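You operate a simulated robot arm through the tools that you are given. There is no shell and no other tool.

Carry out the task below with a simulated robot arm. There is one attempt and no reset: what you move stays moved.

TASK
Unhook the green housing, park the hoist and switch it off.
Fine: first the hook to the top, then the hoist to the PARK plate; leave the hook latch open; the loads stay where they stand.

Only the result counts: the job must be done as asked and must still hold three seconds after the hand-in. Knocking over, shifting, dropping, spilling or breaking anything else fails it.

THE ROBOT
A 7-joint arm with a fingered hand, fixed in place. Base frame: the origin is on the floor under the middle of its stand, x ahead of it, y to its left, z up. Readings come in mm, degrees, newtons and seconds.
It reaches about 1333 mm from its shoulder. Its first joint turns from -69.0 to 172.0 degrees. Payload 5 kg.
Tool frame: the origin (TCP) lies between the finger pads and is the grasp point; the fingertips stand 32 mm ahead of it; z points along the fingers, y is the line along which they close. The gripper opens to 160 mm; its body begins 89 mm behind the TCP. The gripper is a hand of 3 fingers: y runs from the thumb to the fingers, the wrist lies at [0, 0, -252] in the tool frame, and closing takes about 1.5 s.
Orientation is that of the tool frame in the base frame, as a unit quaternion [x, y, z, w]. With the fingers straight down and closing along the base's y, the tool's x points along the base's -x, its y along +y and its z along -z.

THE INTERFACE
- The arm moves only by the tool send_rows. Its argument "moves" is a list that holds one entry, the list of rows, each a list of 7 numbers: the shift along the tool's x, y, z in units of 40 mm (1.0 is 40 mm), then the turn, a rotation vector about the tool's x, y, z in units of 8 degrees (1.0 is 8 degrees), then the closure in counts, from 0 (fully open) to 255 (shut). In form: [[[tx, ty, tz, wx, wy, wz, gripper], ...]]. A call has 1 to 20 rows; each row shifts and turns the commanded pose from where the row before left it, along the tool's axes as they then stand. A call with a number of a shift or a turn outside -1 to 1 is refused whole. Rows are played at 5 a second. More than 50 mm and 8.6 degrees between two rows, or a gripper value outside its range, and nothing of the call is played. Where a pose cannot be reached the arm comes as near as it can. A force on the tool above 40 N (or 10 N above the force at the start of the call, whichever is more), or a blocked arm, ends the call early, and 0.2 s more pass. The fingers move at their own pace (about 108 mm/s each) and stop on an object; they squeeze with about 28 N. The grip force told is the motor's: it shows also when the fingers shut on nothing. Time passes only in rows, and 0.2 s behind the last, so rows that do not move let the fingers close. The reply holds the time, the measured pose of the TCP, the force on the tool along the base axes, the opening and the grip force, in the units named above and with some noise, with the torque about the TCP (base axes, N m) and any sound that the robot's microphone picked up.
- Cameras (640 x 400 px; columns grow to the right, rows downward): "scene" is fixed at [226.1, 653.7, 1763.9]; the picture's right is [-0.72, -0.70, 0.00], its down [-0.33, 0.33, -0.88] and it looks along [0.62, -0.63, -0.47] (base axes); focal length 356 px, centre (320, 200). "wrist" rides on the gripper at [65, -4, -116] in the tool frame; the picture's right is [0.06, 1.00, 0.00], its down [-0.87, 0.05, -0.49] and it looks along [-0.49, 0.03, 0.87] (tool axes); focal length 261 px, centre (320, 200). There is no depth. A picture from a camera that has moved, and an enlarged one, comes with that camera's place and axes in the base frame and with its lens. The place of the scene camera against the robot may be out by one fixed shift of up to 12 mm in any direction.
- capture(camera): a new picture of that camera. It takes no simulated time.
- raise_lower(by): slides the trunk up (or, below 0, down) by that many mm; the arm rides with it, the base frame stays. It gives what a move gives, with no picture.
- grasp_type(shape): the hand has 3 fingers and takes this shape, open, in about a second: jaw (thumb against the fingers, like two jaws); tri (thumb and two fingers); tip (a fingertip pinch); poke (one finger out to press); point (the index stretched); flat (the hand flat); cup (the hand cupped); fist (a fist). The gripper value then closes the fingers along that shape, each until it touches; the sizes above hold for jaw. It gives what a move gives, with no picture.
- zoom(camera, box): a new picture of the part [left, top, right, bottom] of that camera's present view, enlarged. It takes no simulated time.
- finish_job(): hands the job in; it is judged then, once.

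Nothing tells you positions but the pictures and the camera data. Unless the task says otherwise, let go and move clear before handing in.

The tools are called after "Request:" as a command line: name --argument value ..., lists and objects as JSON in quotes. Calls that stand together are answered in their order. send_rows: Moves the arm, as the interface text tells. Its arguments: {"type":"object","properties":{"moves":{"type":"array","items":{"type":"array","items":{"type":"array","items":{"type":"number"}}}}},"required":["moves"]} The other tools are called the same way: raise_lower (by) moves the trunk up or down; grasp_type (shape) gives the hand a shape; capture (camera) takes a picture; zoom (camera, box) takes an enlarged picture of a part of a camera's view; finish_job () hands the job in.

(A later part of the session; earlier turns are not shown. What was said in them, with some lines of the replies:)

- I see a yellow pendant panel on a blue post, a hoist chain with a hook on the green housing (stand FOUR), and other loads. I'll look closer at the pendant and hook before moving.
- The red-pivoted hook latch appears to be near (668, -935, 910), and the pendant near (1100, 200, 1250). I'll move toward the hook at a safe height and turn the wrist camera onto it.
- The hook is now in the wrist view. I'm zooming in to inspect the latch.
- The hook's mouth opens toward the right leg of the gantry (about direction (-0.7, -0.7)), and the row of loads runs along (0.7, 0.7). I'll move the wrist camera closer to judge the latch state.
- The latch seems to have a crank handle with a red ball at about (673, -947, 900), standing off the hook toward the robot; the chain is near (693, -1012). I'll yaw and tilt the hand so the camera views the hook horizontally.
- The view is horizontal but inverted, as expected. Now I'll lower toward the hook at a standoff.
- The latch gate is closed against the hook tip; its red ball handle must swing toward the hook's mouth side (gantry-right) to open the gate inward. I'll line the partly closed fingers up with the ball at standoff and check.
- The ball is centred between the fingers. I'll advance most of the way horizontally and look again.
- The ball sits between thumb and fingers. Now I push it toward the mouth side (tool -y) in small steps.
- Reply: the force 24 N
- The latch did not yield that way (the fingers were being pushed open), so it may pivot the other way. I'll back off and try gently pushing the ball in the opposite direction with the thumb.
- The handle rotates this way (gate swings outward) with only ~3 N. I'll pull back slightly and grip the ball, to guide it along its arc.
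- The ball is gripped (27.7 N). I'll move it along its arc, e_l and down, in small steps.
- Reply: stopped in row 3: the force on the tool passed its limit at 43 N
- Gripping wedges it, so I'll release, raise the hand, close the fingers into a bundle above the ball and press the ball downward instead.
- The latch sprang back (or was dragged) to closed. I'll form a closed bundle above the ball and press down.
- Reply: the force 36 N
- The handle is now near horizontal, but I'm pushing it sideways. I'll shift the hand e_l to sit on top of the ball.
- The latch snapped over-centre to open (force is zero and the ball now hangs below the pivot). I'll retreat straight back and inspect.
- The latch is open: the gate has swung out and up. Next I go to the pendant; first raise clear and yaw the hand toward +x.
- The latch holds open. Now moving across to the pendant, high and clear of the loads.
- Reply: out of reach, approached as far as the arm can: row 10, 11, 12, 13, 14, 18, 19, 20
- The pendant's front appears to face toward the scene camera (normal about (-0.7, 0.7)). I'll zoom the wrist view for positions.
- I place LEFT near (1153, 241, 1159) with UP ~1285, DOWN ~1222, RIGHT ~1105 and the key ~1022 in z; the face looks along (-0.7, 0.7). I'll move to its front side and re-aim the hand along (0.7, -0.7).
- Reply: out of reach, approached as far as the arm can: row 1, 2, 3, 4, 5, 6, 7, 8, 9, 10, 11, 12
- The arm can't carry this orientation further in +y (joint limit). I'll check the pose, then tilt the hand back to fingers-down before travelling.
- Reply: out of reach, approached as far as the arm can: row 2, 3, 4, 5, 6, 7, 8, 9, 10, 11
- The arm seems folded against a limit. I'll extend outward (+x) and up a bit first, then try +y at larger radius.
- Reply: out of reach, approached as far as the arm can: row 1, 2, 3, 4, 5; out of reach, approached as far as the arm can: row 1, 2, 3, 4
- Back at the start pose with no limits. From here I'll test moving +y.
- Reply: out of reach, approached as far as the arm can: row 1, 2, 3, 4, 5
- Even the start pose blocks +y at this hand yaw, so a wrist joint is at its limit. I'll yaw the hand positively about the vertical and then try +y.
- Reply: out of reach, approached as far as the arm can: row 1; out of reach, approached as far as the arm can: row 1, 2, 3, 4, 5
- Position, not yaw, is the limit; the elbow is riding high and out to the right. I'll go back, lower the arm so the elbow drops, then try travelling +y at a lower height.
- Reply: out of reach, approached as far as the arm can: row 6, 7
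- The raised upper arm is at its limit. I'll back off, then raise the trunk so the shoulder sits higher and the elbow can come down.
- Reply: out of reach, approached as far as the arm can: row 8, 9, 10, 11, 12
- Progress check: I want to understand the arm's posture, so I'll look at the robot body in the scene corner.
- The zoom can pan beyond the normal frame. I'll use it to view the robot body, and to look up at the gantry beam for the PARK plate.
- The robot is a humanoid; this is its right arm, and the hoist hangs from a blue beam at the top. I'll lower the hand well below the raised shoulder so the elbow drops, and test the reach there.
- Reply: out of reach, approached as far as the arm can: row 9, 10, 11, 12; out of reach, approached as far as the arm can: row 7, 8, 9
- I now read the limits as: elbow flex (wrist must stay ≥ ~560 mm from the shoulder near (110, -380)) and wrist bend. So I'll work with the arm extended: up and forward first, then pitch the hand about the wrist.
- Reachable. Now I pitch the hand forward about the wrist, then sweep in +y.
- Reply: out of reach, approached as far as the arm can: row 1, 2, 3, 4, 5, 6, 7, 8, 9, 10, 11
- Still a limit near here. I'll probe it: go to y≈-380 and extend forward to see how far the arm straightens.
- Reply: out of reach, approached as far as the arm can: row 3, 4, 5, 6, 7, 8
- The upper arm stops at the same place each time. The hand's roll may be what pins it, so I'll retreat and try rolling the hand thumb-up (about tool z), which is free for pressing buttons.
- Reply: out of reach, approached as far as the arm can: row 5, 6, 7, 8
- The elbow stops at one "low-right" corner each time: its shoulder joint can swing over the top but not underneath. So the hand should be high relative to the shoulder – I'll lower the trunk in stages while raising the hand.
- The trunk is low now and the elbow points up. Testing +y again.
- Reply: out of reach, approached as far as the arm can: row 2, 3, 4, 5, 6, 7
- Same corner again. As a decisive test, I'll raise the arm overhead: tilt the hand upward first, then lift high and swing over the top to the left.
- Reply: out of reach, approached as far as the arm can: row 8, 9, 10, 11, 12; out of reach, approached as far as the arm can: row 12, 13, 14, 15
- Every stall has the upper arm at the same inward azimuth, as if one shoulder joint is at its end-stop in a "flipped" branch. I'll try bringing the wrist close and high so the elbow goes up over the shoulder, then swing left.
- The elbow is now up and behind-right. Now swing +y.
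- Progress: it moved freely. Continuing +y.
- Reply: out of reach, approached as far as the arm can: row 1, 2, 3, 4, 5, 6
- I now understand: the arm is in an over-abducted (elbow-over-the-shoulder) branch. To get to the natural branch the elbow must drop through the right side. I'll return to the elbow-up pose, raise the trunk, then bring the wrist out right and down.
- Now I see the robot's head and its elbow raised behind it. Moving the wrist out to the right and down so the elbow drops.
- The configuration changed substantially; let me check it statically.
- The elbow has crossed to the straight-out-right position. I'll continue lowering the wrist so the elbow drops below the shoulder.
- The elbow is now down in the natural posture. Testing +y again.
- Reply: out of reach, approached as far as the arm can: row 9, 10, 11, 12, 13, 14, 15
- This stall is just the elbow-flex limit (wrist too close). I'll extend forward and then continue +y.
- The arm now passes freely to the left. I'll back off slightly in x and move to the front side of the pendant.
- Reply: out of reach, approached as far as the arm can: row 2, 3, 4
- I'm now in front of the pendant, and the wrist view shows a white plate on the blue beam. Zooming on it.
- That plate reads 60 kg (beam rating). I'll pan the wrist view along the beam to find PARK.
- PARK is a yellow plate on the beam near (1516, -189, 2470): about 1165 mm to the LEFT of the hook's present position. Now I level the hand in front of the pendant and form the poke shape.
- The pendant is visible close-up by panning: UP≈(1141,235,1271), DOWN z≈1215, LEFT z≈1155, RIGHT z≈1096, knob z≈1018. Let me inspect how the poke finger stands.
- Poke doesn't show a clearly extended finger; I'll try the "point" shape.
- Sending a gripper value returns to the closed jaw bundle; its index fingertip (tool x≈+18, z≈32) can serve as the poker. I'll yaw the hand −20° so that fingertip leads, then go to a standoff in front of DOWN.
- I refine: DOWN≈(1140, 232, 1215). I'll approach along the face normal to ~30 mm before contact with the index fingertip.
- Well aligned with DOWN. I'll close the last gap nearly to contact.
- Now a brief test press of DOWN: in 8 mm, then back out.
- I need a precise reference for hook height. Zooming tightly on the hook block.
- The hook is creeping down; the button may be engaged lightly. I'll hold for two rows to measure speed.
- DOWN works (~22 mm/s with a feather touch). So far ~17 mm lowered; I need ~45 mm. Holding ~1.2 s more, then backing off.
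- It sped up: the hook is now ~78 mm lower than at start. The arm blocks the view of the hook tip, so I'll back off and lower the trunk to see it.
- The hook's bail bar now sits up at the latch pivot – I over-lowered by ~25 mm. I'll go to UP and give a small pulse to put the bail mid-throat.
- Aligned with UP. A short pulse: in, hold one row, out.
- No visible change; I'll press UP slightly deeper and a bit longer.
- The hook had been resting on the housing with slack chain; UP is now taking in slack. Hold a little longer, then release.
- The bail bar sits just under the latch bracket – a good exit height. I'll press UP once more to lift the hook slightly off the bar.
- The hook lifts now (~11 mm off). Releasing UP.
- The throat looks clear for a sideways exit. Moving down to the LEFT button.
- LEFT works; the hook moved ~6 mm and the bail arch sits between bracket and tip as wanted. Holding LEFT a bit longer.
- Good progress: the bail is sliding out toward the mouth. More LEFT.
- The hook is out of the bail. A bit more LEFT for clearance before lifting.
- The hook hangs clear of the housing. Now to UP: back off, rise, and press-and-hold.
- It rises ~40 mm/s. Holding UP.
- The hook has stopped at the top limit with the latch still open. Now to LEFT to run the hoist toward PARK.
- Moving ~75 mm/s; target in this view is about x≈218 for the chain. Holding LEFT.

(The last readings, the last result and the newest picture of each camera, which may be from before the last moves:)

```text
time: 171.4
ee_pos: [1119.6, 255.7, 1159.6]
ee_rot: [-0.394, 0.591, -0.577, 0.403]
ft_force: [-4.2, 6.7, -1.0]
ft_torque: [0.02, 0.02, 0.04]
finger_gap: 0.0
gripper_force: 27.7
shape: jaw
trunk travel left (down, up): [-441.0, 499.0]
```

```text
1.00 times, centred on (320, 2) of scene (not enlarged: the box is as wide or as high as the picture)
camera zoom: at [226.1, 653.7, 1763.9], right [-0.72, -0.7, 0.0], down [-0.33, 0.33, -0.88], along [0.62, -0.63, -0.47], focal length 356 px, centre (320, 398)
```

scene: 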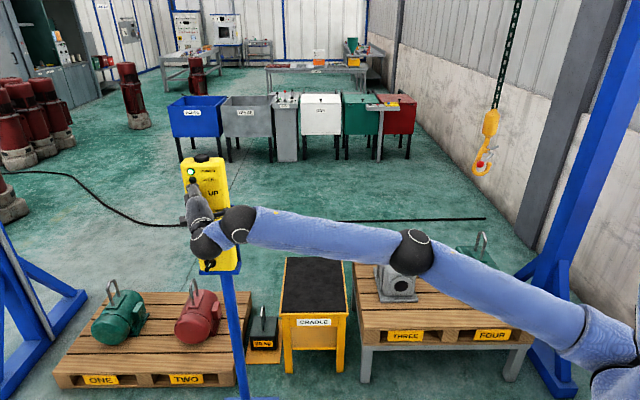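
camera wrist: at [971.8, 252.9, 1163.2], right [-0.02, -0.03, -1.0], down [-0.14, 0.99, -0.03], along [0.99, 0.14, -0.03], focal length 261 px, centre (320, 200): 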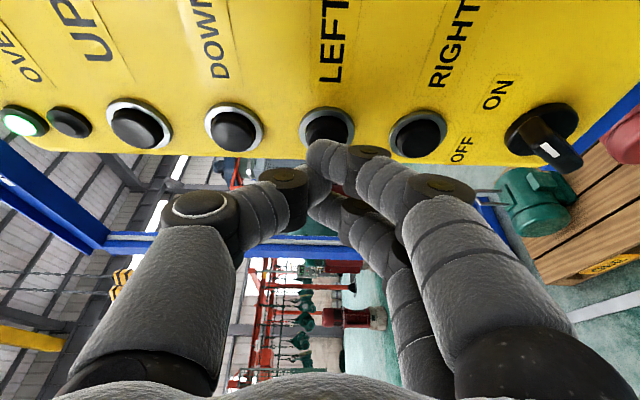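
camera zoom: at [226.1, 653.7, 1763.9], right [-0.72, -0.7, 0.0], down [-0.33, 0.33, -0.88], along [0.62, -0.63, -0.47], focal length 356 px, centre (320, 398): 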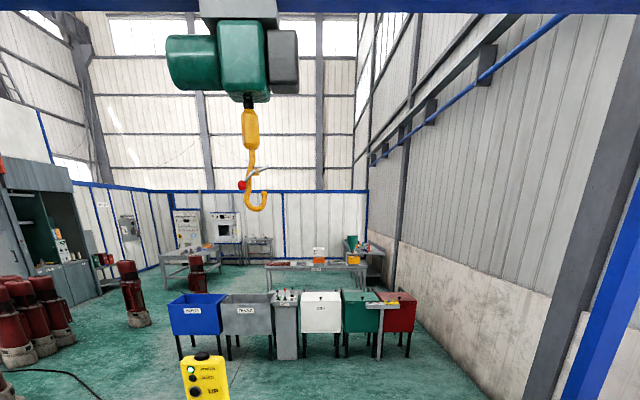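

It sped up – chain now at x≈250, ~100 mm from the target. Releasing immediately.

Request:
send_rows --moves '[[[-0.404, 0.02, -0.914, 0, 0, 0, 255], [-0.404, 0.02, -0.914, 0, 0, 0, 255]]]'

Request:
zoom --camera "scene" --box '[0, 0, 640, 4]'

Request:
zoom --camera "wrist" --box '[0, 0, 4, 400]'

```text
time: 172.0
ee_pos: [1063.0, 310.9, 1159.3]
ee_rot: [-0.394, 0.593, -0.577, 0.402]
ft_force: [1.1, -0.7, 0.3]
ft_torque: [-0.01, -0.03, 0.02]
finger_gap: 0.0
gripper_force: 28.1
shape: jaw
trunk travel left (down, up): [-441.0, 499.0]
```

```text
1.00 times, centred on (320, 2) of scene (not enlarged: the box is as wide or as high as the picture)
camera zoom: at [226.1, 653.7, 1763.9], right [-0.72, -0.7, 0.0], down [-0.33, 0.33, -0.88], along [0.62, -0.63, -0.47], focal length 356 px, centre (320, 398)
```

zoom: 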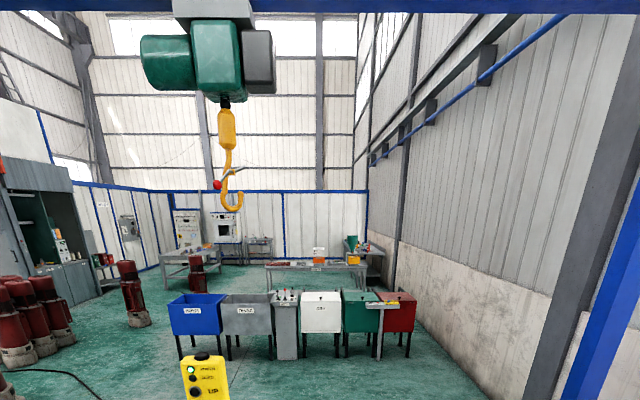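

```text
1.00 times, centred on (2, 200) of wrist (not enlarged: the box is as wide or as high as the picture)
camera zoom: at [930.9, 293.4, 1163.2], right [-0.02, -0.03, -1.0], down [-0.14, 0.99, -0.03], along [0.99, 0.14, -0.03], focal length 261 px, centre (638, 200)
```

zoom: 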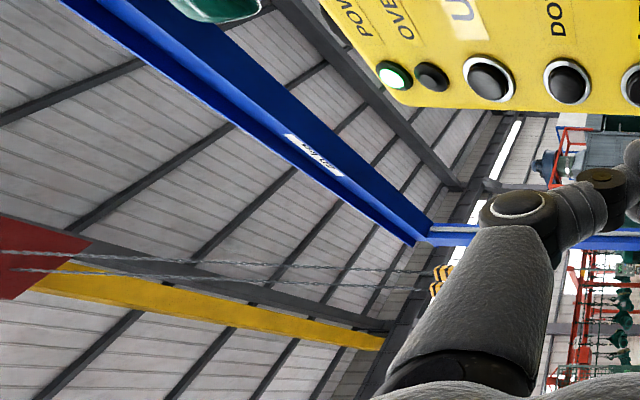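

The hoist is near PARK. I'll back away and tilt the hand up to compare the trolley with the PARK plate.

Request:
send_rows --moves '[[[-0.404, 0.02, -0.914, 0, 0, 0, 255], [-0.404, 0.02, -0.914, 0, 0, 0, 255], [0, 0, 0, 1, 0, 0, 255], [0, 0, 0, 1, 0, 0, 255], [0, 0, 0, 1, 0, 0, 255], [0, 0, 0, 1, 0, 0, 255]]]'

Request:
zoom --camera "wrist" --box '[0, 0, 640, 4]'

Request:
zoom --camera "wrist" --box '[0, 0, 4, 400]'

```text
time: 173.4
ee_pos: [1005.7, 368.9, 1159.4]
ee_rot: [0.268, -0.409, 0.717, -0.497]
ft_force: [0.1, 0.3, 0.5]
ft_torque: [-0.01, -0.01, -0.01]
finger_gap: 0.0
gripper_force: 27.6
shape: jaw
trunk travel left (down, up): [-441.0, 499.0]
```

```text
1.00 times, centred on (320, 2) of wrist (not enlarged: the box is as wide or as high as the picture)
camera zoom: at [887.8, 346.9, 1100.8], right [0.47, -0.23, -0.85], down [-0.05, 0.96, -0.28], along [0.88, 0.17, 0.44], focal length 261 px, centre (320, 398)
```

zoom: 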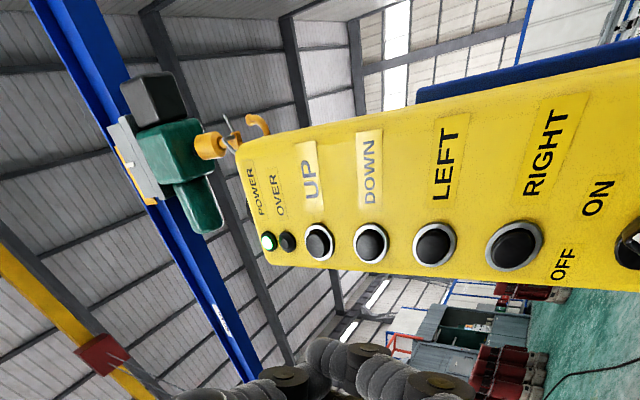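

```text
1.00 times, centred on (2, 200) of wrist (not enlarged: the box is as wide or as high as the picture)
camera zoom: at [887.8, 346.9, 1100.8], right [0.47, -0.23, -0.85], down [-0.05, 0.96, -0.28], along [0.88, 0.17, 0.44], focal length 261 px, centre (638, 200)
```

zoom: 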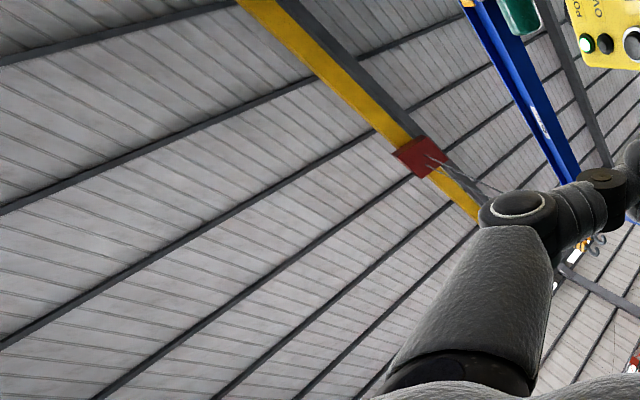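

The trolley is right at the yellow PARK plate. Zooming for alignment.

Request:
zoom --camera "wrist" --box '[60, 0, 260, 4]'

Request:
zoom --camera "wrist" --box '[0, 0, 320, 4]'

```text
3.20 times, centred on (160, 2) of wrist
camera zoom: at [887.8, 346.9, 1100.8], right [0.47, -0.23, -0.85], down [-0.05, 0.96, -0.28], along [0.88, 0.17, 0.44], focal length 834 px, centre (832, 834)
```

zoom: 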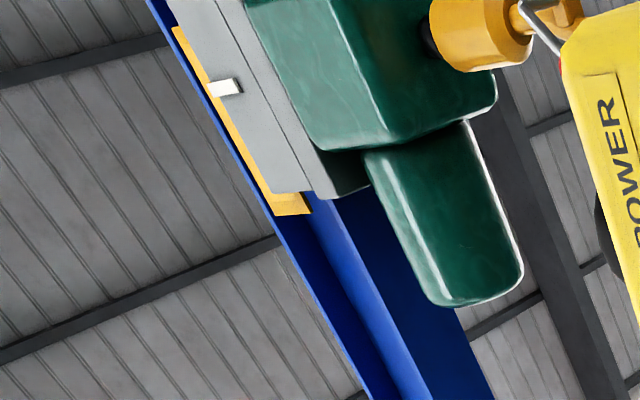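

```text
2.00 times, centred on (160, 2) of wrist
camera zoom: at [887.8, 346.9, 1100.8], right [0.47, -0.23, -0.85], down [-0.05, 0.96, -0.28], along [0.88, 0.17, 0.44], focal length 521 px, centre (640, 596)
```

zoom: 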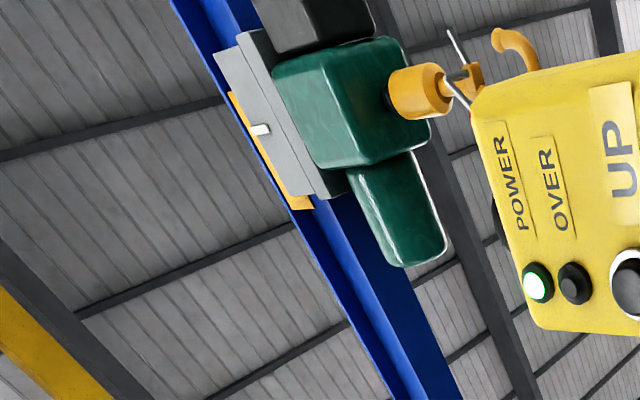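

The trolley's white index sits about 27 mm short of the PARK plate's centre (needs a touch more LEFT). I'll level the hand and give one more short LEFT pulse.

Request:
send_rows --moves '[[[0, 0, 0, -1, 0, 0, 255], [0, 0, 0, -1, 0, 0, 255], [0, 0, 0, -1, 0, 0, 255], [0, 0, 0, -1, 0, 0, 255], [0.404, -0.02, 0.914, 0, 0, 0, 255], [0.404, -0.02, 0.914, 0, 0, 0, 255], [0.404, -0.02, 0.914, 0, 0, 0, 255], [0.15, -0.008, 0.343, 0, 0, 0, 255]]]'

Request:
capture --camera "wrist"

```text
time: 175.2
ee_pos: [1102.7, 273.7, 1157.1]
ee_rot: [-0.394, 0.591, -0.576, 0.404]
ft_force: [0.4, 0.6, -0.4]
ft_torque: [0.0, 0.03, 0.0]
finger_gap: 0.0
gripper_force: 28.1
shape: jaw
trunk travel left (down, up): [-441.0, 499.0]
```

```text
taken
camera wrist: at [969.5, 254.6, 1162.5], right [-0.02, -0.03, -1.0], down [-0.14, 0.99, -0.03], along [0.99, 0.14, -0.03], focal length 261 px, centre (320, 200)
```

wrist: 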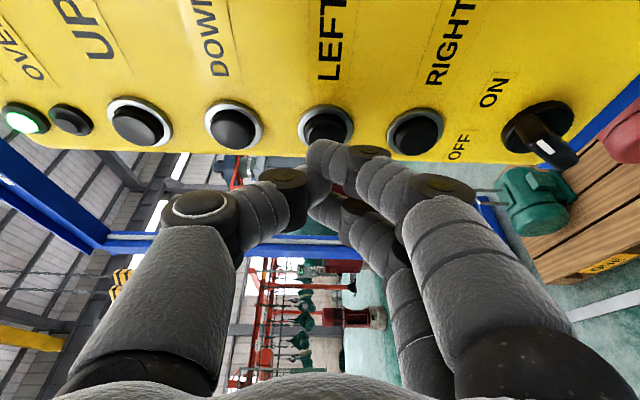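

Request:
send_rows --moves '[[[0.152, -0.008, 0.343, 0, 0, 0, 255], [0.081, -0.004, 0.183, 0, 0, 0, 255], [0, 0, 0, 0, 0, 0, 255], [0, 0, 0, 0, 0, 0, 255], [-0.202, 0.01, -0.457, 0, 0, 0, 255]]]'

Request:
zoom --camera "scene" --box '[0, 0, 640, 4]'

```text
time: 176.4
ee_pos: [1103.3, 269.7, 1159.3]
ee_rot: [-0.394, 0.591, -0.577, 0.402]
ft_force: [-0.5, 0.3, 0.0]
ft_torque: [0.03, 0.02, -0.01]
finger_gap: 0.1
gripper_force: 28.0
shape: jaw
trunk travel left (down, up): [-441.0, 499.0]
```

```text
1.00 times, centred on (320, 2) of scene (not enlarged: the box is as wide or as high as the picture)
camera zoom: at [226.1, 653.7, 1763.9], right [-0.72, -0.7, 0.0], down [-0.33, 0.33, -0.88], along [0.62, -0.63, -0.47], focal length 356 px, centre (320, 398)
```

zoom: 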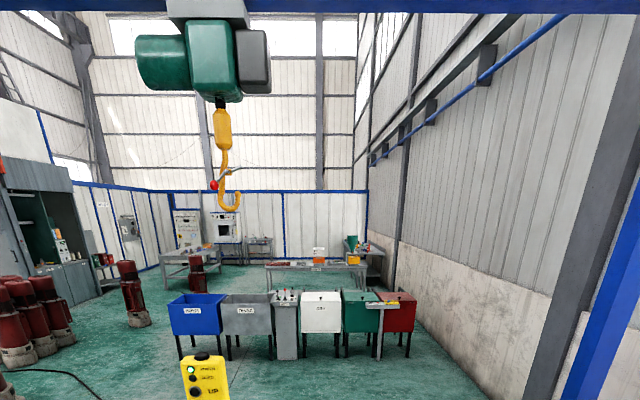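

Request:
send_rows --moves '[[[-0.404, 0.02, -0.914, 0, 0, 0, 255], [-0.404, 0.02, -0.914, 0, 0, 0, 255], [-0.404, 0.02, -0.914, 0, 0, 0, 255], [-0.202, 0.01, -0.457, 0, 0, 0, 255], [0, 0, 0, 1, 0, 0, 255], [0, 0, 0, 1, 0, 0, 255], [0, 0, 0, 1, 0, 0, 255], [0, 0, 0, 1, 0, 0, 255], [0, 0, 0, 1, 0, 0, 255]]]'

Request:
zoom --camera "wrist" --box '[0, 0, 320, 4]'

Request:
zoom --camera "wrist" --box '[70, 0, 230, 4]'

```text
time: 178.4
ee_pos: [1003.1, 369.1, 1160.0]
ee_rot: [0.237, -0.362, 0.742, -0.512]
ft_force: [0.4, 1.0, 0.8]
ft_torque: [0.02, 0.01, 0.01]
finger_gap: 0.1
gripper_force: 28.2
shape: jaw
trunk travel left (down, up): [-441.0, 499.0]
```

```text
2.00 times, centred on (160, 2) of wrist
camera zoom: at [892.1, 344.3, 1089.9], right [0.57, -0.27, -0.78], down [-0.01, 0.94, -0.33], along [0.82, 0.19, 0.53], focal length 521 px, centre (640, 596)
```

zoom: 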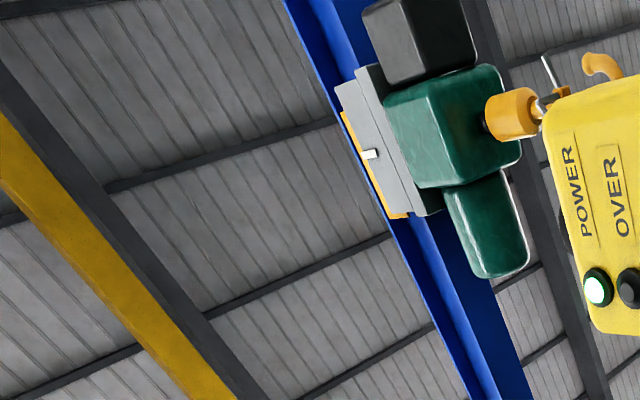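

```text
4.00 times, centred on (150, 2) of wrist
camera zoom: at [892.1, 344.3, 1089.9], right [0.57, -0.27, -0.78], down [-0.01, 0.94, -0.33], along [0.82, 0.19, 0.53], focal length 1043 px, centre (1000, 992)
```

zoom: 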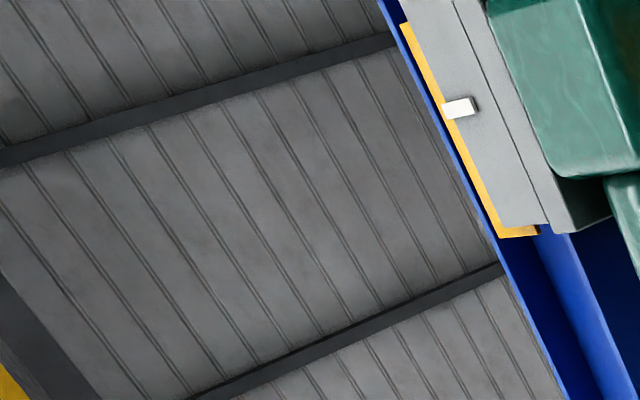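

About 18 mm still to go LEFT to centre the index on the plate. One more short pulse.

Request:
send_rows --moves '[[[0, 0, 0, -1, 0, 0, 255], [0, 0, 0, -1, 0, 0, 255], [0, 0, 0, -1, 0, 0, 255], [0, 0, 0, -1, 0, 0, 255], [0, 0, 0, -1, 0, 0, 255], [0.404, -0.02, 0.914, 0, 0, 0, 255], [0.404, -0.02, 0.914, 0, 0, 0, 255], [0.404, -0.02, 0.914, 0, 0, 0, 255], [0.15, -0.008, 0.343, 0, 0, 0, 255]]]'

Request:
capture --camera "wrist"

```text
time: 180.4
ee_pos: [1098.3, 275.5, 1159.6]
ee_rot: [-0.394, 0.591, -0.576, 0.403]
ft_force: [0.5, 1.1, 0.1]
ft_torque: [-0.04, 0.02, 0.0]
finger_gap: 0.0
gripper_force: 27.9
shape: jaw
trunk travel left (down, up): [-441.0, 499.0]
```

```text
taken
camera wrist: at [966.5, 257.7, 1163.2], right [-0.02, -0.03, -1.0], down [-0.14, 0.99, -0.03], along [0.99, 0.14, -0.03], focal length 261 px, centre (320, 200)
```

wrist: 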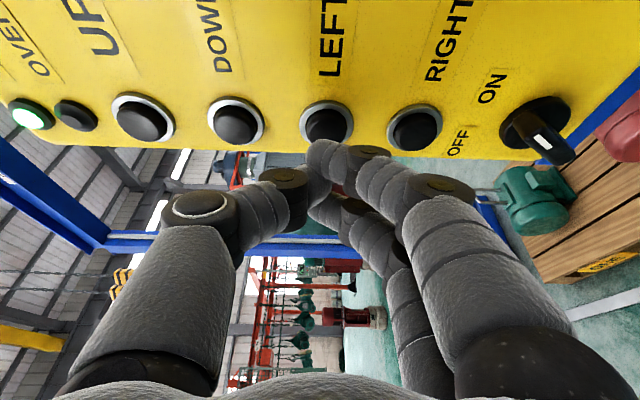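

Request:
send_rows --moves '[[[0.192, -0.01, 0.434, 0, 0, 0, 255], [0.084, -0.004, 0.19, 0, 0, 0, 255], [0, 0, 0, 0, 0, 0, 255], [0, 0, 0, 0, 0, 0, 255], [-0.202, 0.01, -0.457, 0, 0, 0, 255], [-0.404, 0.02, -0.914, 0, 0, 0, 255]]]'

Request:
zoom --camera "scene" --box '[0, 0, 640, 4]'

```text
time: 181.8
ee_pos: [1075.9, 297.4, 1158.9]
ee_rot: [-0.394, 0.592, -0.576, 0.403]
ft_force: [0.3, -0.7, 0.3]
ft_torque: [-0.01, 0.02, 0.01]
finger_gap: 0.2
gripper_force: 27.9
shape: jaw
trunk travel left (down, up): [-441.0, 499.0]
```

```text
1.00 times, centred on (320, 2) of scene (not enlarged: the box is as wide or as high as the picture)
camera zoom: at [226.1, 653.7, 1763.9], right [-0.72, -0.7, 0.0], down [-0.33, 0.33, -0.88], along [0.62, -0.63, -0.47], focal length 356 px, centre (320, 398)
```

zoom: 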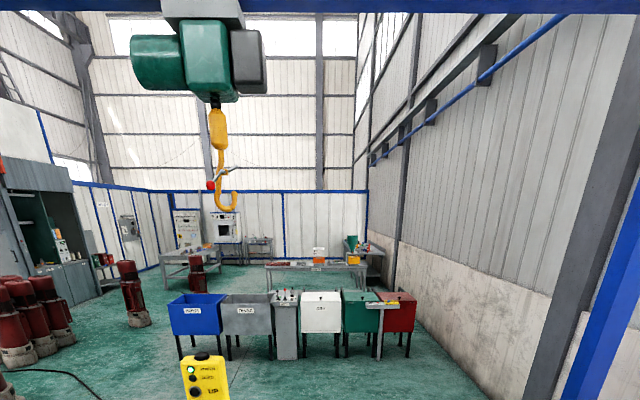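

Request:
send_rows --moves '[[[-0.404, 0.02, -0.914, 0, 0, 0, 255], [-0.404, 0.02, -0.914, 0, 0, 0, 255], [-0.202, 0.01, -0.457, 0, 0, 0, 255], [0, 0, 0, 1, 0, 0, 255], [0, 0, 0, 1, 0, 0, 255], [0, 0, 0, 1, 0, 0, 255], [0, 0, 0, 1, 0, 0, 255], [0, 0, 0, 1, 0, 0, 255]]]'

Request:
zoom --camera "wrist" --box '[70, 0, 230, 4]'

Request:
zoom --camera "wrist" --box '[0, 0, 320, 4]'

```text
time: 183.6
ee_pos: [1005.4, 368.1, 1159.2]
ee_rot: [0.238, -0.365, 0.74, -0.512]
ft_force: [0.5, -0.1, 0.9]
ft_torque: [0.01, 0.01, -0.05]
finger_gap: 0.0
gripper_force: 27.8
shape: jaw
trunk travel left (down, up): [-441.0, 499.0]
```

```text
4.00 times, centred on (150, 2) of wrist
camera zoom: at [894.0, 343.8, 1090.1], right [0.56, -0.27, -0.78], down [-0.01, 0.94, -0.33], along [0.83, 0.19, 0.53], focal length 1043 px, centre (1000, 992)
```

zoom: 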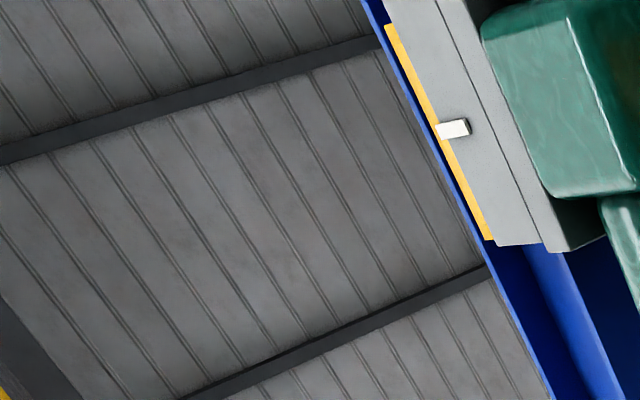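

```text
2.00 times, centred on (160, 2) of wrist
camera zoom: at [894.0, 343.8, 1090.1], right [0.56, -0.27, -0.78], down [-0.01, 0.94, -0.33], along [0.83, 0.19, 0.53], focal length 521 px, centre (640, 596)
```

zoom: 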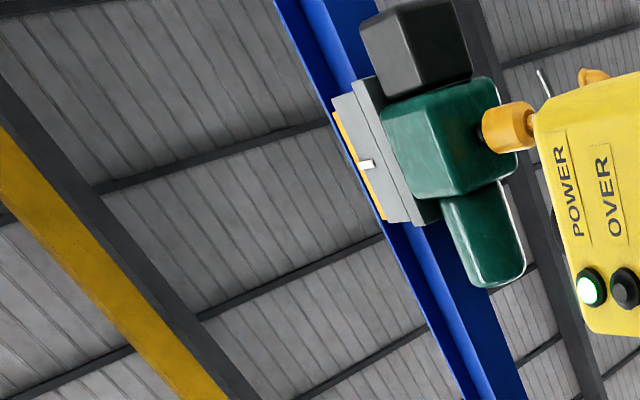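

The white index is now centred on the PARK plate. Next: the ON/OFF selector – zooming in on it.

Request:
zoom --camera "scene" --box '[190, 240, 235, 275]'

Request:
send_rows --moves '[[[0, 0, 0, -1, 0, 0, 255], [0, 0, 0, -1, 0, 0, 255], [0, 0, 0, -1, 0, 0, 255], [0, 0, 0, -1, 0, 0, 255], [0, 0, 0, -1, 0, 0, 255], [0, 1, 0, 0, 0, 0, 255], [0, 1, 0, 0, 0, 0, 255], [0, 1, 0, 0, 0, 0, 255]]]'

Request:
zoom --camera "wrist" --box '[0, 0, 640, 4]'

Request:
zoom --camera "wrist" --box '[220, 0, 480, 4]'

```text
11.43 times, centred on (212, 258) of scene
camera zoom: at [226.1, 653.7, 1763.9], right [-0.72, -0.7, 0.0], down [-0.33, 0.33, -0.88], along [0.62, -0.63, -0.47], focal length 4073 px, centre (1549, -457)
```

zoom: 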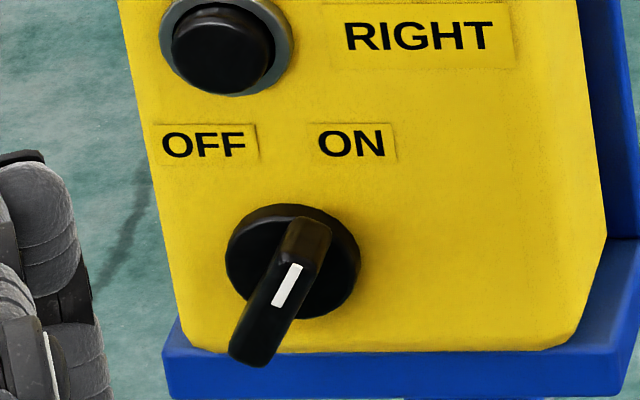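

```text
time: 185.4
ee_pos: [1005.8, 370.9, 1036.8]
ee_rot: [-0.394, 0.591, -0.576, 0.404]
ft_force: [-1.0, 0.4, -0.1]
ft_torque: [0.01, -0.04, 0.02]
finger_gap: 0.0
gripper_force: 27.9
shape: jaw
trunk travel left (down, up): [-441.0, 499.0]
```

```text
1.00 times, centred on (320, 2) of wrist (not enlarged: the box is as wide or as high as the picture)
camera zoom: at [873.1, 352.1, 1040.8], right [-0.02, -0.03, -1.0], down [-0.14, 0.99, -0.03], along [0.99, 0.14, -0.03], focal length 261 px, centre (320, 398)
```

zoom: 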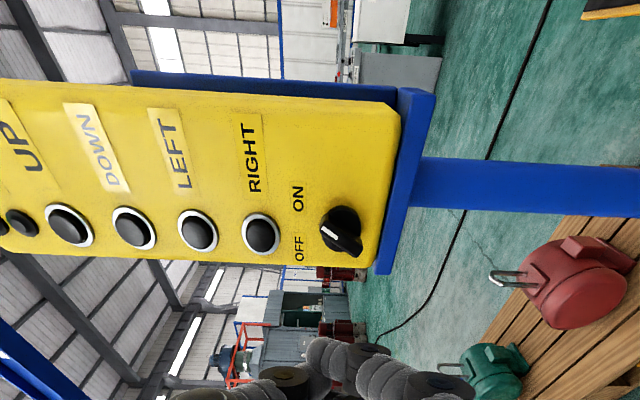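

```text
2.46 times, centred on (350, 2) of wrist
camera zoom: at [873.1, 352.1, 1040.8], right [-0.02, -0.03, -1.0], down [-0.14, 0.99, -0.03], along [0.99, 0.14, -0.03], focal length 642 px, centre (246, 687)
```

zoom: 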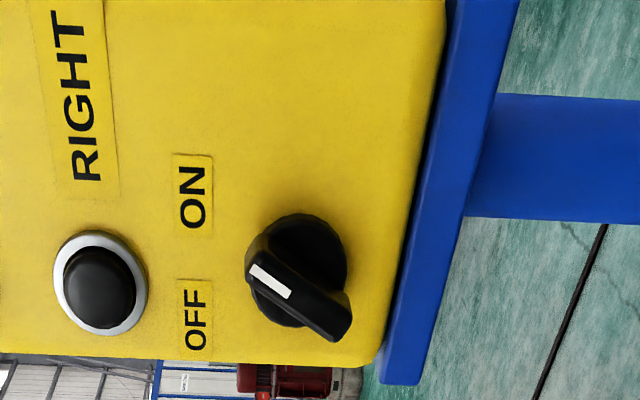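

The selector's pointer is at ON (bar leaning right); OFF needs ~60° anticlockwise. I'll place the index fingertip to the right of the bar's upper end and sweep it left. First yaw a bit and move to the start point, short of the bar.

Request:
send_rows --moves '[[[0, 0, 0, 0, -0.56, 0, 255], [0, 0, 0, 0, -0.56, 0, 255], [0.689, 0.011, 0.567, 0, 0, 0, 255], [0.689, 0.011, 0.567, 0, 0, 0, 255], [0.689, 0.011, 0.567, 0, 0, 0, 255], [0.5, 0.011, 0.3, 0, 0, 0, 255]]]'

Request:
capture --camera "wrist"

Request:
zoom --camera "scene" --box '[180, 235, 250, 290]'

```text
time: 186.8
ee_pos: [1061.5, 255.4, 1033.9]
ee_rot: [-0.439, 0.558, -0.543, 0.448]
ft_force: [0.4, 0.6, -0.8]
ft_torque: [0.02, -0.02, 0.03]
finger_gap: 0.0
gripper_force: 28.0
shape: jaw
trunk travel left (down, up): [-441.0, 499.0]
```

```text
taken
camera wrist: at [934.4, 217.3, 1037.4], right [-0.01, -0.04, -1.0], down [-0.29, 0.96, -0.03], along [0.96, 0.29, -0.02], focal length 261 px, centre (320, 200)
```

wrist: 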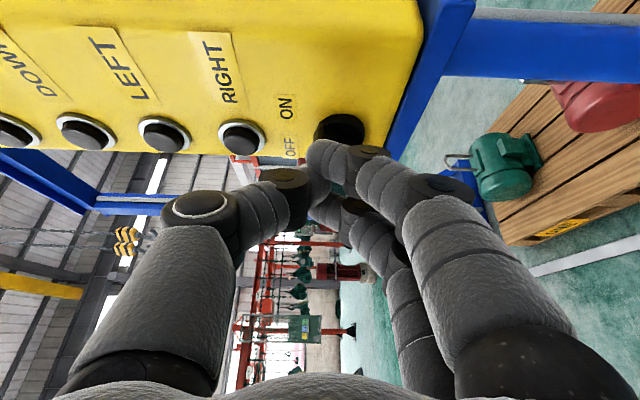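

```text
7.27 times, centred on (215, 262) of scene
camera zoom: at [226.1, 653.7, 1763.9], right [-0.72, -0.7, 0.0], down [-0.33, 0.33, -0.88], along [0.62, -0.63, -0.47], focal length 2592 px, centre (1084, -254)
```

zoom: 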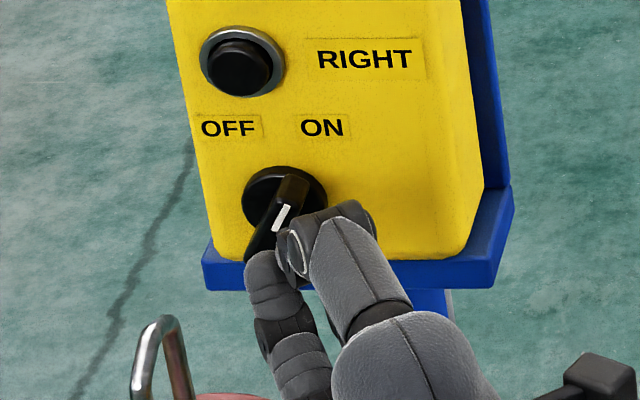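

Request:
send_rows --moves '[[[0.215, 0, 0.337, 0, 0, 0, 255]]]'

Request:
zoom --camera "wrist" --box '[220, 80, 460, 230]'

Request:
zoom --camera "scene" --box '[190, 240, 240, 280]'

```text
time: 187.2
ee_pos: [1074.5, 243.1, 1033.6]
ee_rot: [-0.439, 0.558, -0.544, 0.448]
ft_force: [0.3, -0.9, -0.4]
ft_torque: [0.04, -0.01, 0.01]
finger_gap: 0.0
gripper_force: 28.0
shape: jaw
trunk travel left (down, up): [-441.0, 499.0]
```

```text
2.67 times, centred on (340, 155) of wrist
camera zoom: at [945.8, 204.7, 1036.8], right [-0.02, -0.04, -1.0], down [-0.29, 0.96, -0.03], along [0.96, 0.29, -0.03], focal length 695 px, centre (267, 320)
```

zoom: 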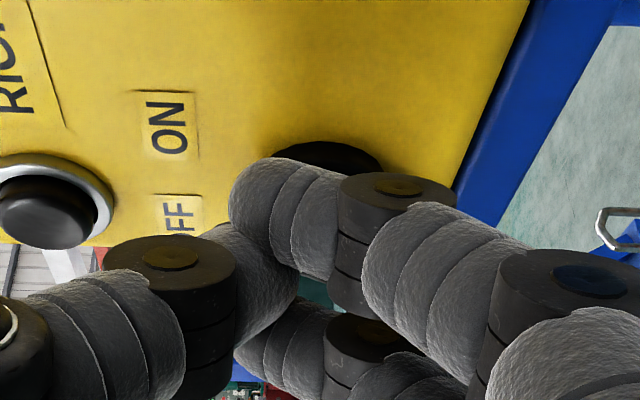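

```text
10.00 times, centred on (215, 260) of scene
camera zoom: at [226.1, 653.7, 1763.9], right [-0.72, -0.7, 0.0], down [-0.33, 0.33, -0.88], along [0.62, -0.63, -0.47], focal length 3564 px, centre (1370, -400)
```

zoom: 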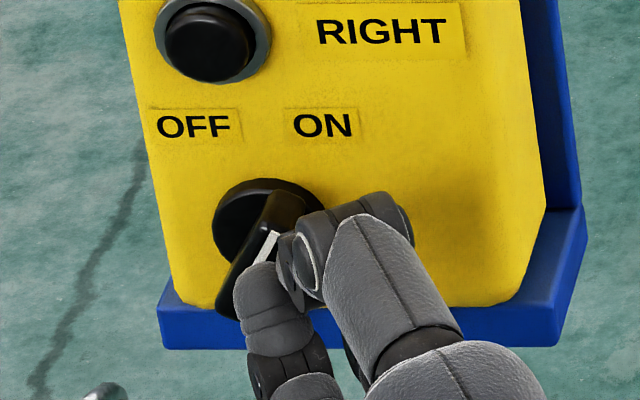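

I'll yaw the hand a bit more so the index finger leads clearly past thumb and second finger, then check.

Request:
send_rows --moves '[[[0.17, 0, -0.09, 0, -0.77, 0, 255], [0, 0, 0, 0, -0.77, 0, 255]]]'

Request:
zoom --camera "wrist" --box '[220, 80, 460, 230]'

Request:
zoom --camera "scene" --box '[190, 240, 240, 280]'

```text
time: 187.8
ee_pos: [1067.3, 237.4, 1032.8]
ee_rot: [-0.494, 0.507, -0.492, 0.506]
ft_force: [-0.6, -0.2, 0.2]
ft_torque: [0.0, 0.0, 0.0]
finger_gap: 0.0
gripper_force: 28.1
shape: jaw
trunk travel left (down, up): [-441.0, 499.0]
```

```text
2.67 times, centred on (340, 155) of wrist
camera zoom: at [950.8, 173.5, 1036.8], right [0.0, -0.04, -1.0], down [-0.49, 0.87, -0.03], along [0.87, 0.49, -0.02], focal length 695 px, centre (267, 320)
```

zoom: 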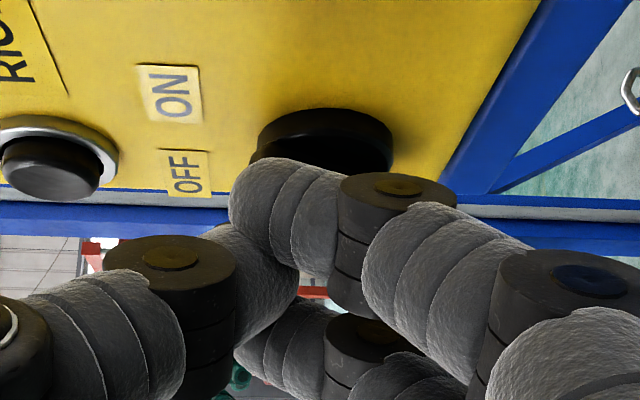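

```text
10.00 times, centred on (215, 260) of scene
camera zoom: at [226.1, 653.7, 1763.9], right [-0.72, -0.7, 0.0], down [-0.33, 0.33, -0.88], along [0.62, -0.63, -0.47], focal length 3564 px, centre (1370, -400)
```

zoom: 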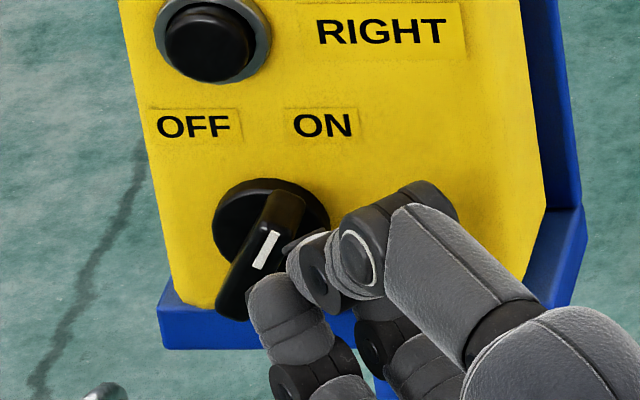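

Index finger is right of the bar. Inserting 14 mm toward the panel, then sweeping left in small steps.

Request:
send_rows --moves '[[[0.248, -0.005, 0.247, 0, 0, 0, 255]]]'

Request:
zoom --camera "scene" --box '[190, 240, 240, 280]'

Request:
zoom --camera "wrist" --box '[220, 80, 460, 230]'

```text
time: 188.2
ee_pos: [1077.6, 227.9, 1033.8]
ee_rot: [-0.494, 0.506, -0.493, 0.506]
ft_force: [0.0, 0.0, -0.1]
ft_torque: [0.0, -0.03, -0.01]
finger_gap: 0.0
gripper_force: 28.5
shape: jaw
trunk travel left (down, up): [-441.0, 499.0]
```

```text
10.00 times, centred on (215, 260) of scene
camera zoom: at [226.1, 653.7, 1763.9], right [-0.72, -0.7, 0.0], down [-0.33, 0.33, -0.88], along [0.62, -0.63, -0.47], focal length 3564 px, centre (1370, -400)
```

zoom: 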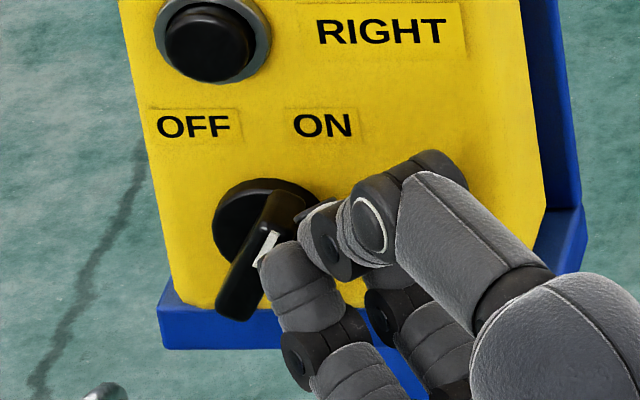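

```text
2.67 times, centred on (340, 155) of wrist
camera zoom: at [962.1, 162.8, 1036.7], right [0.0, -0.04, -1.0], down [-0.49, 0.87, -0.03], along [0.87, 0.49, -0.02], focal length 695 px, centre (267, 320)
```

zoom: 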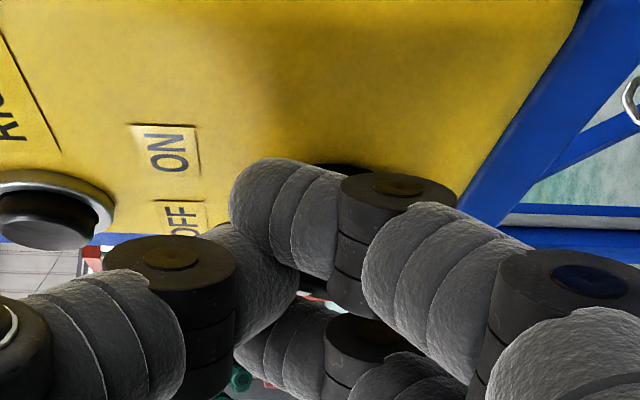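

Request:
send_rows --moves '[[[-0.088, 0.002, 0.088, 0, 0, 0, 255], [-0.088, 0.002, 0.088, 0, 0, 0, 255], [-0.088, 0.002, 0.088, 0, 0, 0, 255]]]'

Request:
zoom --camera "scene" --box '[190, 240, 240, 280]'

```text
time: 189.0
ee_pos: [1088.5, 237.6, 1033.4]
ee_rot: [-0.495, 0.507, -0.493, 0.506]
ft_force: [-2.1, 0.4, 3.1]
ft_torque: [0.03, -0.11, -0.01]
finger_gap: 0.0
gripper_force: 28.6
shape: jaw
trunk travel left (down, up): [-441.0, 499.0]
```

```text
10.00 times, centred on (215, 260) of scene
camera zoom: at [226.1, 653.7, 1763.9], right [-0.72, -0.7, 0.0], down [-0.33, 0.33, -0.88], along [0.62, -0.63, -0.47], focal length 3564 px, centre (1370, -400)
```

zoom: 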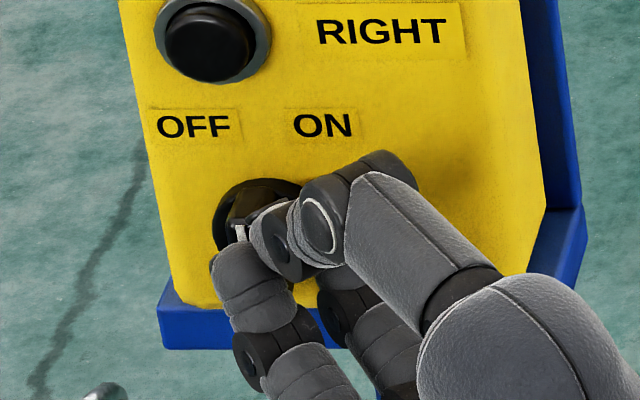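

The bar is rotating toward OFF. Continuing the sweep.

Request:
send_rows --moves '[[[-0.088, 0.002, 0.088, 0, 0, 0, 255], [-0.088, 0.002, 0.088, 0, 0, 0, 255]]]'

Request:
zoom --camera "scene" --box '[190, 240, 240, 280]'

Request:
capture --camera "scene"

```text
time: 189.6
ee_pos: [1095.5, 244.0, 1034.9]
ee_rot: [-0.493, 0.507, -0.494, 0.505]
ft_force: [-0.2, 1.0, 1.3]
ft_torque: [-0.01, -0.08, 0.03]
finger_gap: 0.2
gripper_force: 28.1
shape: jaw
trunk travel left (down, up): [-441.0, 499.0]
```

```text
10.00 times, centred on (215, 260) of scene
camera zoom: at [226.1, 653.7, 1763.9], right [-0.72, -0.7, 0.0], down [-0.33, 0.33, -0.88], along [0.62, -0.63, -0.47], focal length 3564 px, centre (1370, -400)
```

zoom: 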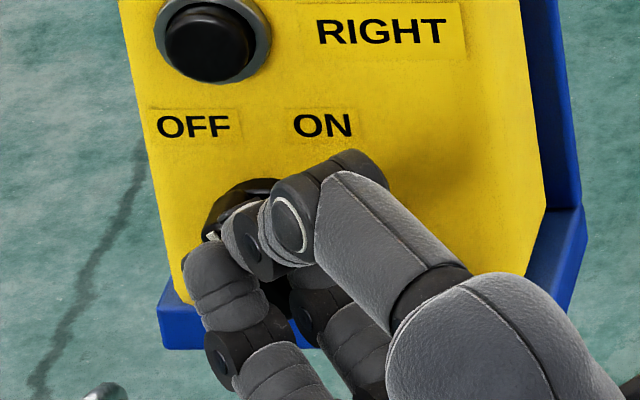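

```text
taken
```

scene: 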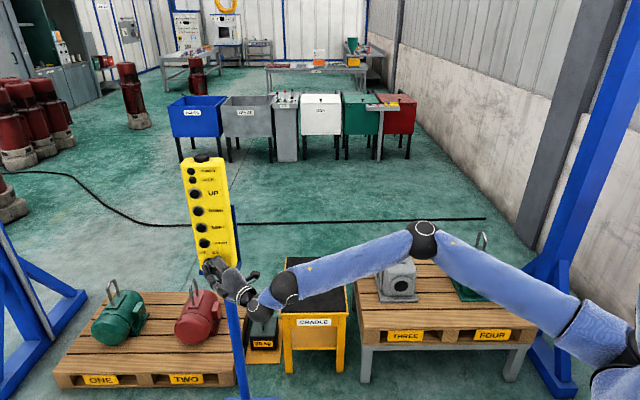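

The power lamp went dark – the selector is at OFF. Retracting straight out.

Request:
send_rows --moves '[[[-0.35, 0, -0.35, 0, 0, 0, 255], [-0.6, 0, -0.6, 0, 0, 0, 255], [-0.6, 0, -0.6, 0, 0, 0, 255], [-0.6, 0, -0.6, 0, 0, 0, 255], [-0.6, 0, -0.6, 0, 0, 0, 255]]]'

Request:
zoom --camera "scene" --box '[165, 145, 265, 285]'

Request:
zoom --camera "scene" --box '[0, 0, 640, 4]'

Request:
zoom --camera "scene" --box '[440, 200, 530, 320]'

```text
time: 190.8
ee_pos: [985.3, 354.1, 1037.2]
ee_rot: [-0.494, 0.507, -0.494, 0.505]
ft_force: [0.7, -0.2, 0.0]
ft_torque: [0.01, -0.04, 0.03]
finger_gap: 0.0
gripper_force: 28.2
shape: jaw
trunk travel left (down, up): [-441.0, 499.0]
```

```text
2.86 times, centred on (215, 215) of scene
camera zoom: at [226.1, 653.7, 1763.9], right [-0.72, -0.7, 0.0], down [-0.33, 0.33, -0.88], along [0.62, -0.63, -0.47], focal length 1018 px, centre (620, 157)
```

zoom: 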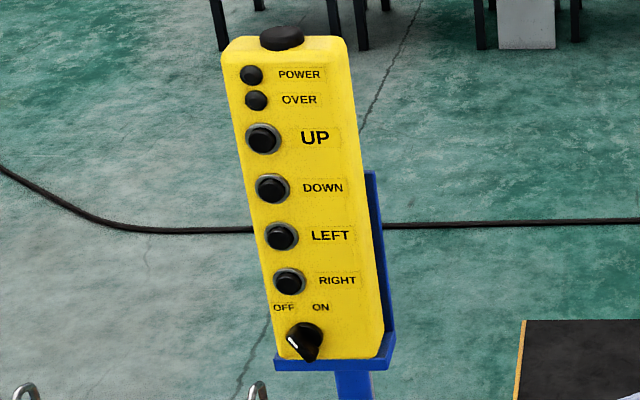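

```text
1.00 times, centred on (320, 2) of scene (not enlarged: the box is as wide or as high as the picture)
camera zoom: at [226.1, 653.7, 1763.9], right [-0.72, -0.7, 0.0], down [-0.33, 0.33, -0.88], along [0.62, -0.63, -0.47], focal length 356 px, centre (320, 398)
```

zoom: 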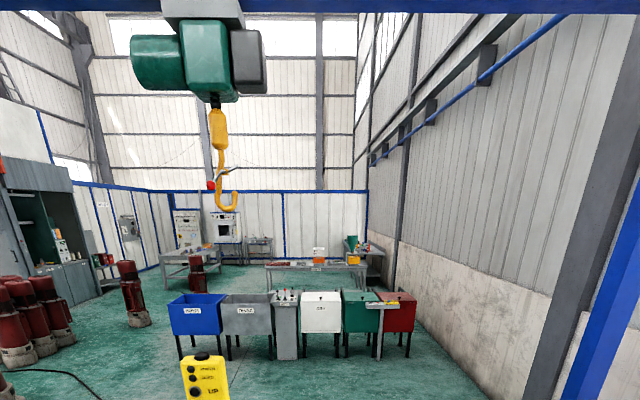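

```text
3.33 times, centred on (485, 260) of scene
camera zoom: at [226.1, 653.7, 1763.9], right [-0.72, -0.7, 0.0], down [-0.33, 0.33, -0.88], along [0.62, -0.63, -0.47], focal length 1188 px, centre (-230, 0)
```

zoom: 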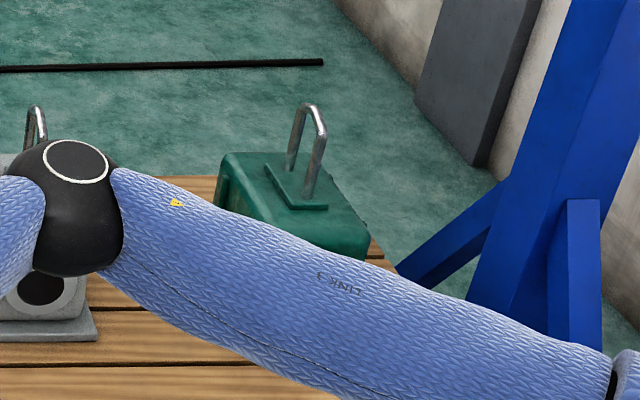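

Request:
zoom --camera "scene" --box '[190, 240, 235, 275]'

Request:
zoom --camera "scene" --box '[150, 0, 290, 4]'

Request:
capture --camera "scene"

```text
11.43 times, centred on (212, 258) of scene
camera zoom: at [226.1, 653.7, 1763.9], right [-0.72, -0.7, 0.0], down [-0.33, 0.33, -0.88], along [0.62, -0.63, -0.47], focal length 4073 px, centre (1549, -457)
```

zoom: 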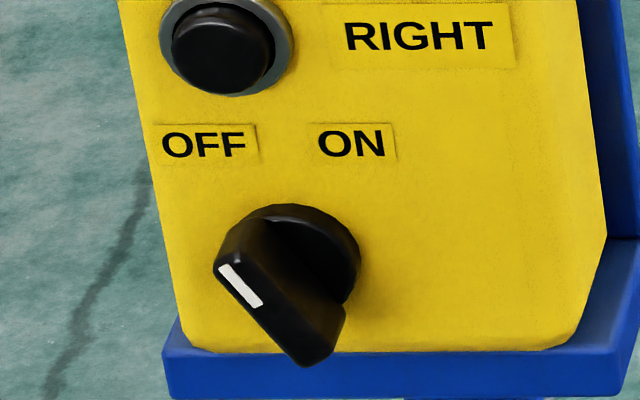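

```text
4.57 times, centred on (220, 2) of scene
camera zoom: at [226.1, 653.7, 1763.9], right [-0.72, -0.7, 0.0], down [-0.33, 0.33, -0.88], along [0.62, -0.63, -0.47], focal length 1629 px, centre (777, 1105)
```

zoom: 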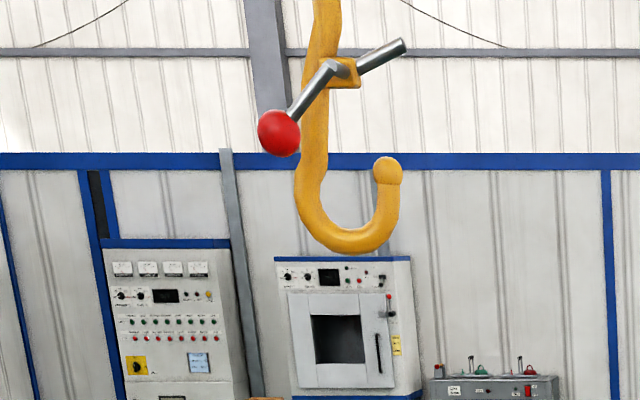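

```text
taken
```

scene: 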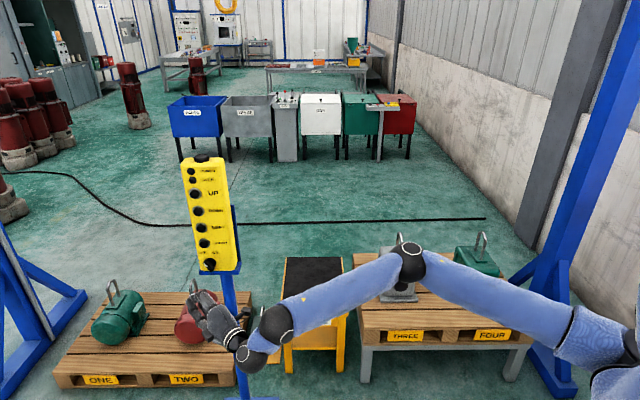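

The selector points to OFF with the power lamp dark, the hook is at the top with its latch open, the trolley is centred on PARK, the loads are unmoved and the hand is clear. Handing in.

Request:
finish_job

```text
The job is handed in.
```

The green housing is unhooked and the hoist is parked and switched off. I handed the job in without any result coming back, so what follows is what the last pictures showed.

- **Hook:** free of the housing and run up until it stopped at its top limit, before the hoist travelled. The latch is still open.
- **Hoist:** the white index mark on the trolley sits at about the middle of the yellow PARK plate.
- **Power:** the selector points to OFF and the POWER lamp is dark.
- **Loads:** the green housing's lifting eye is within half a pixel of where it started in the scene camera. I did not measure the other loads, but they look unmoved.
- **Arm:** the hand is about 150 mm clear of the pendant.

While lowering the hook for slack I overran, and it rested on the housing or its lifting eye for a few seconds with the chain slack. I then raised it and moved it out sideways.
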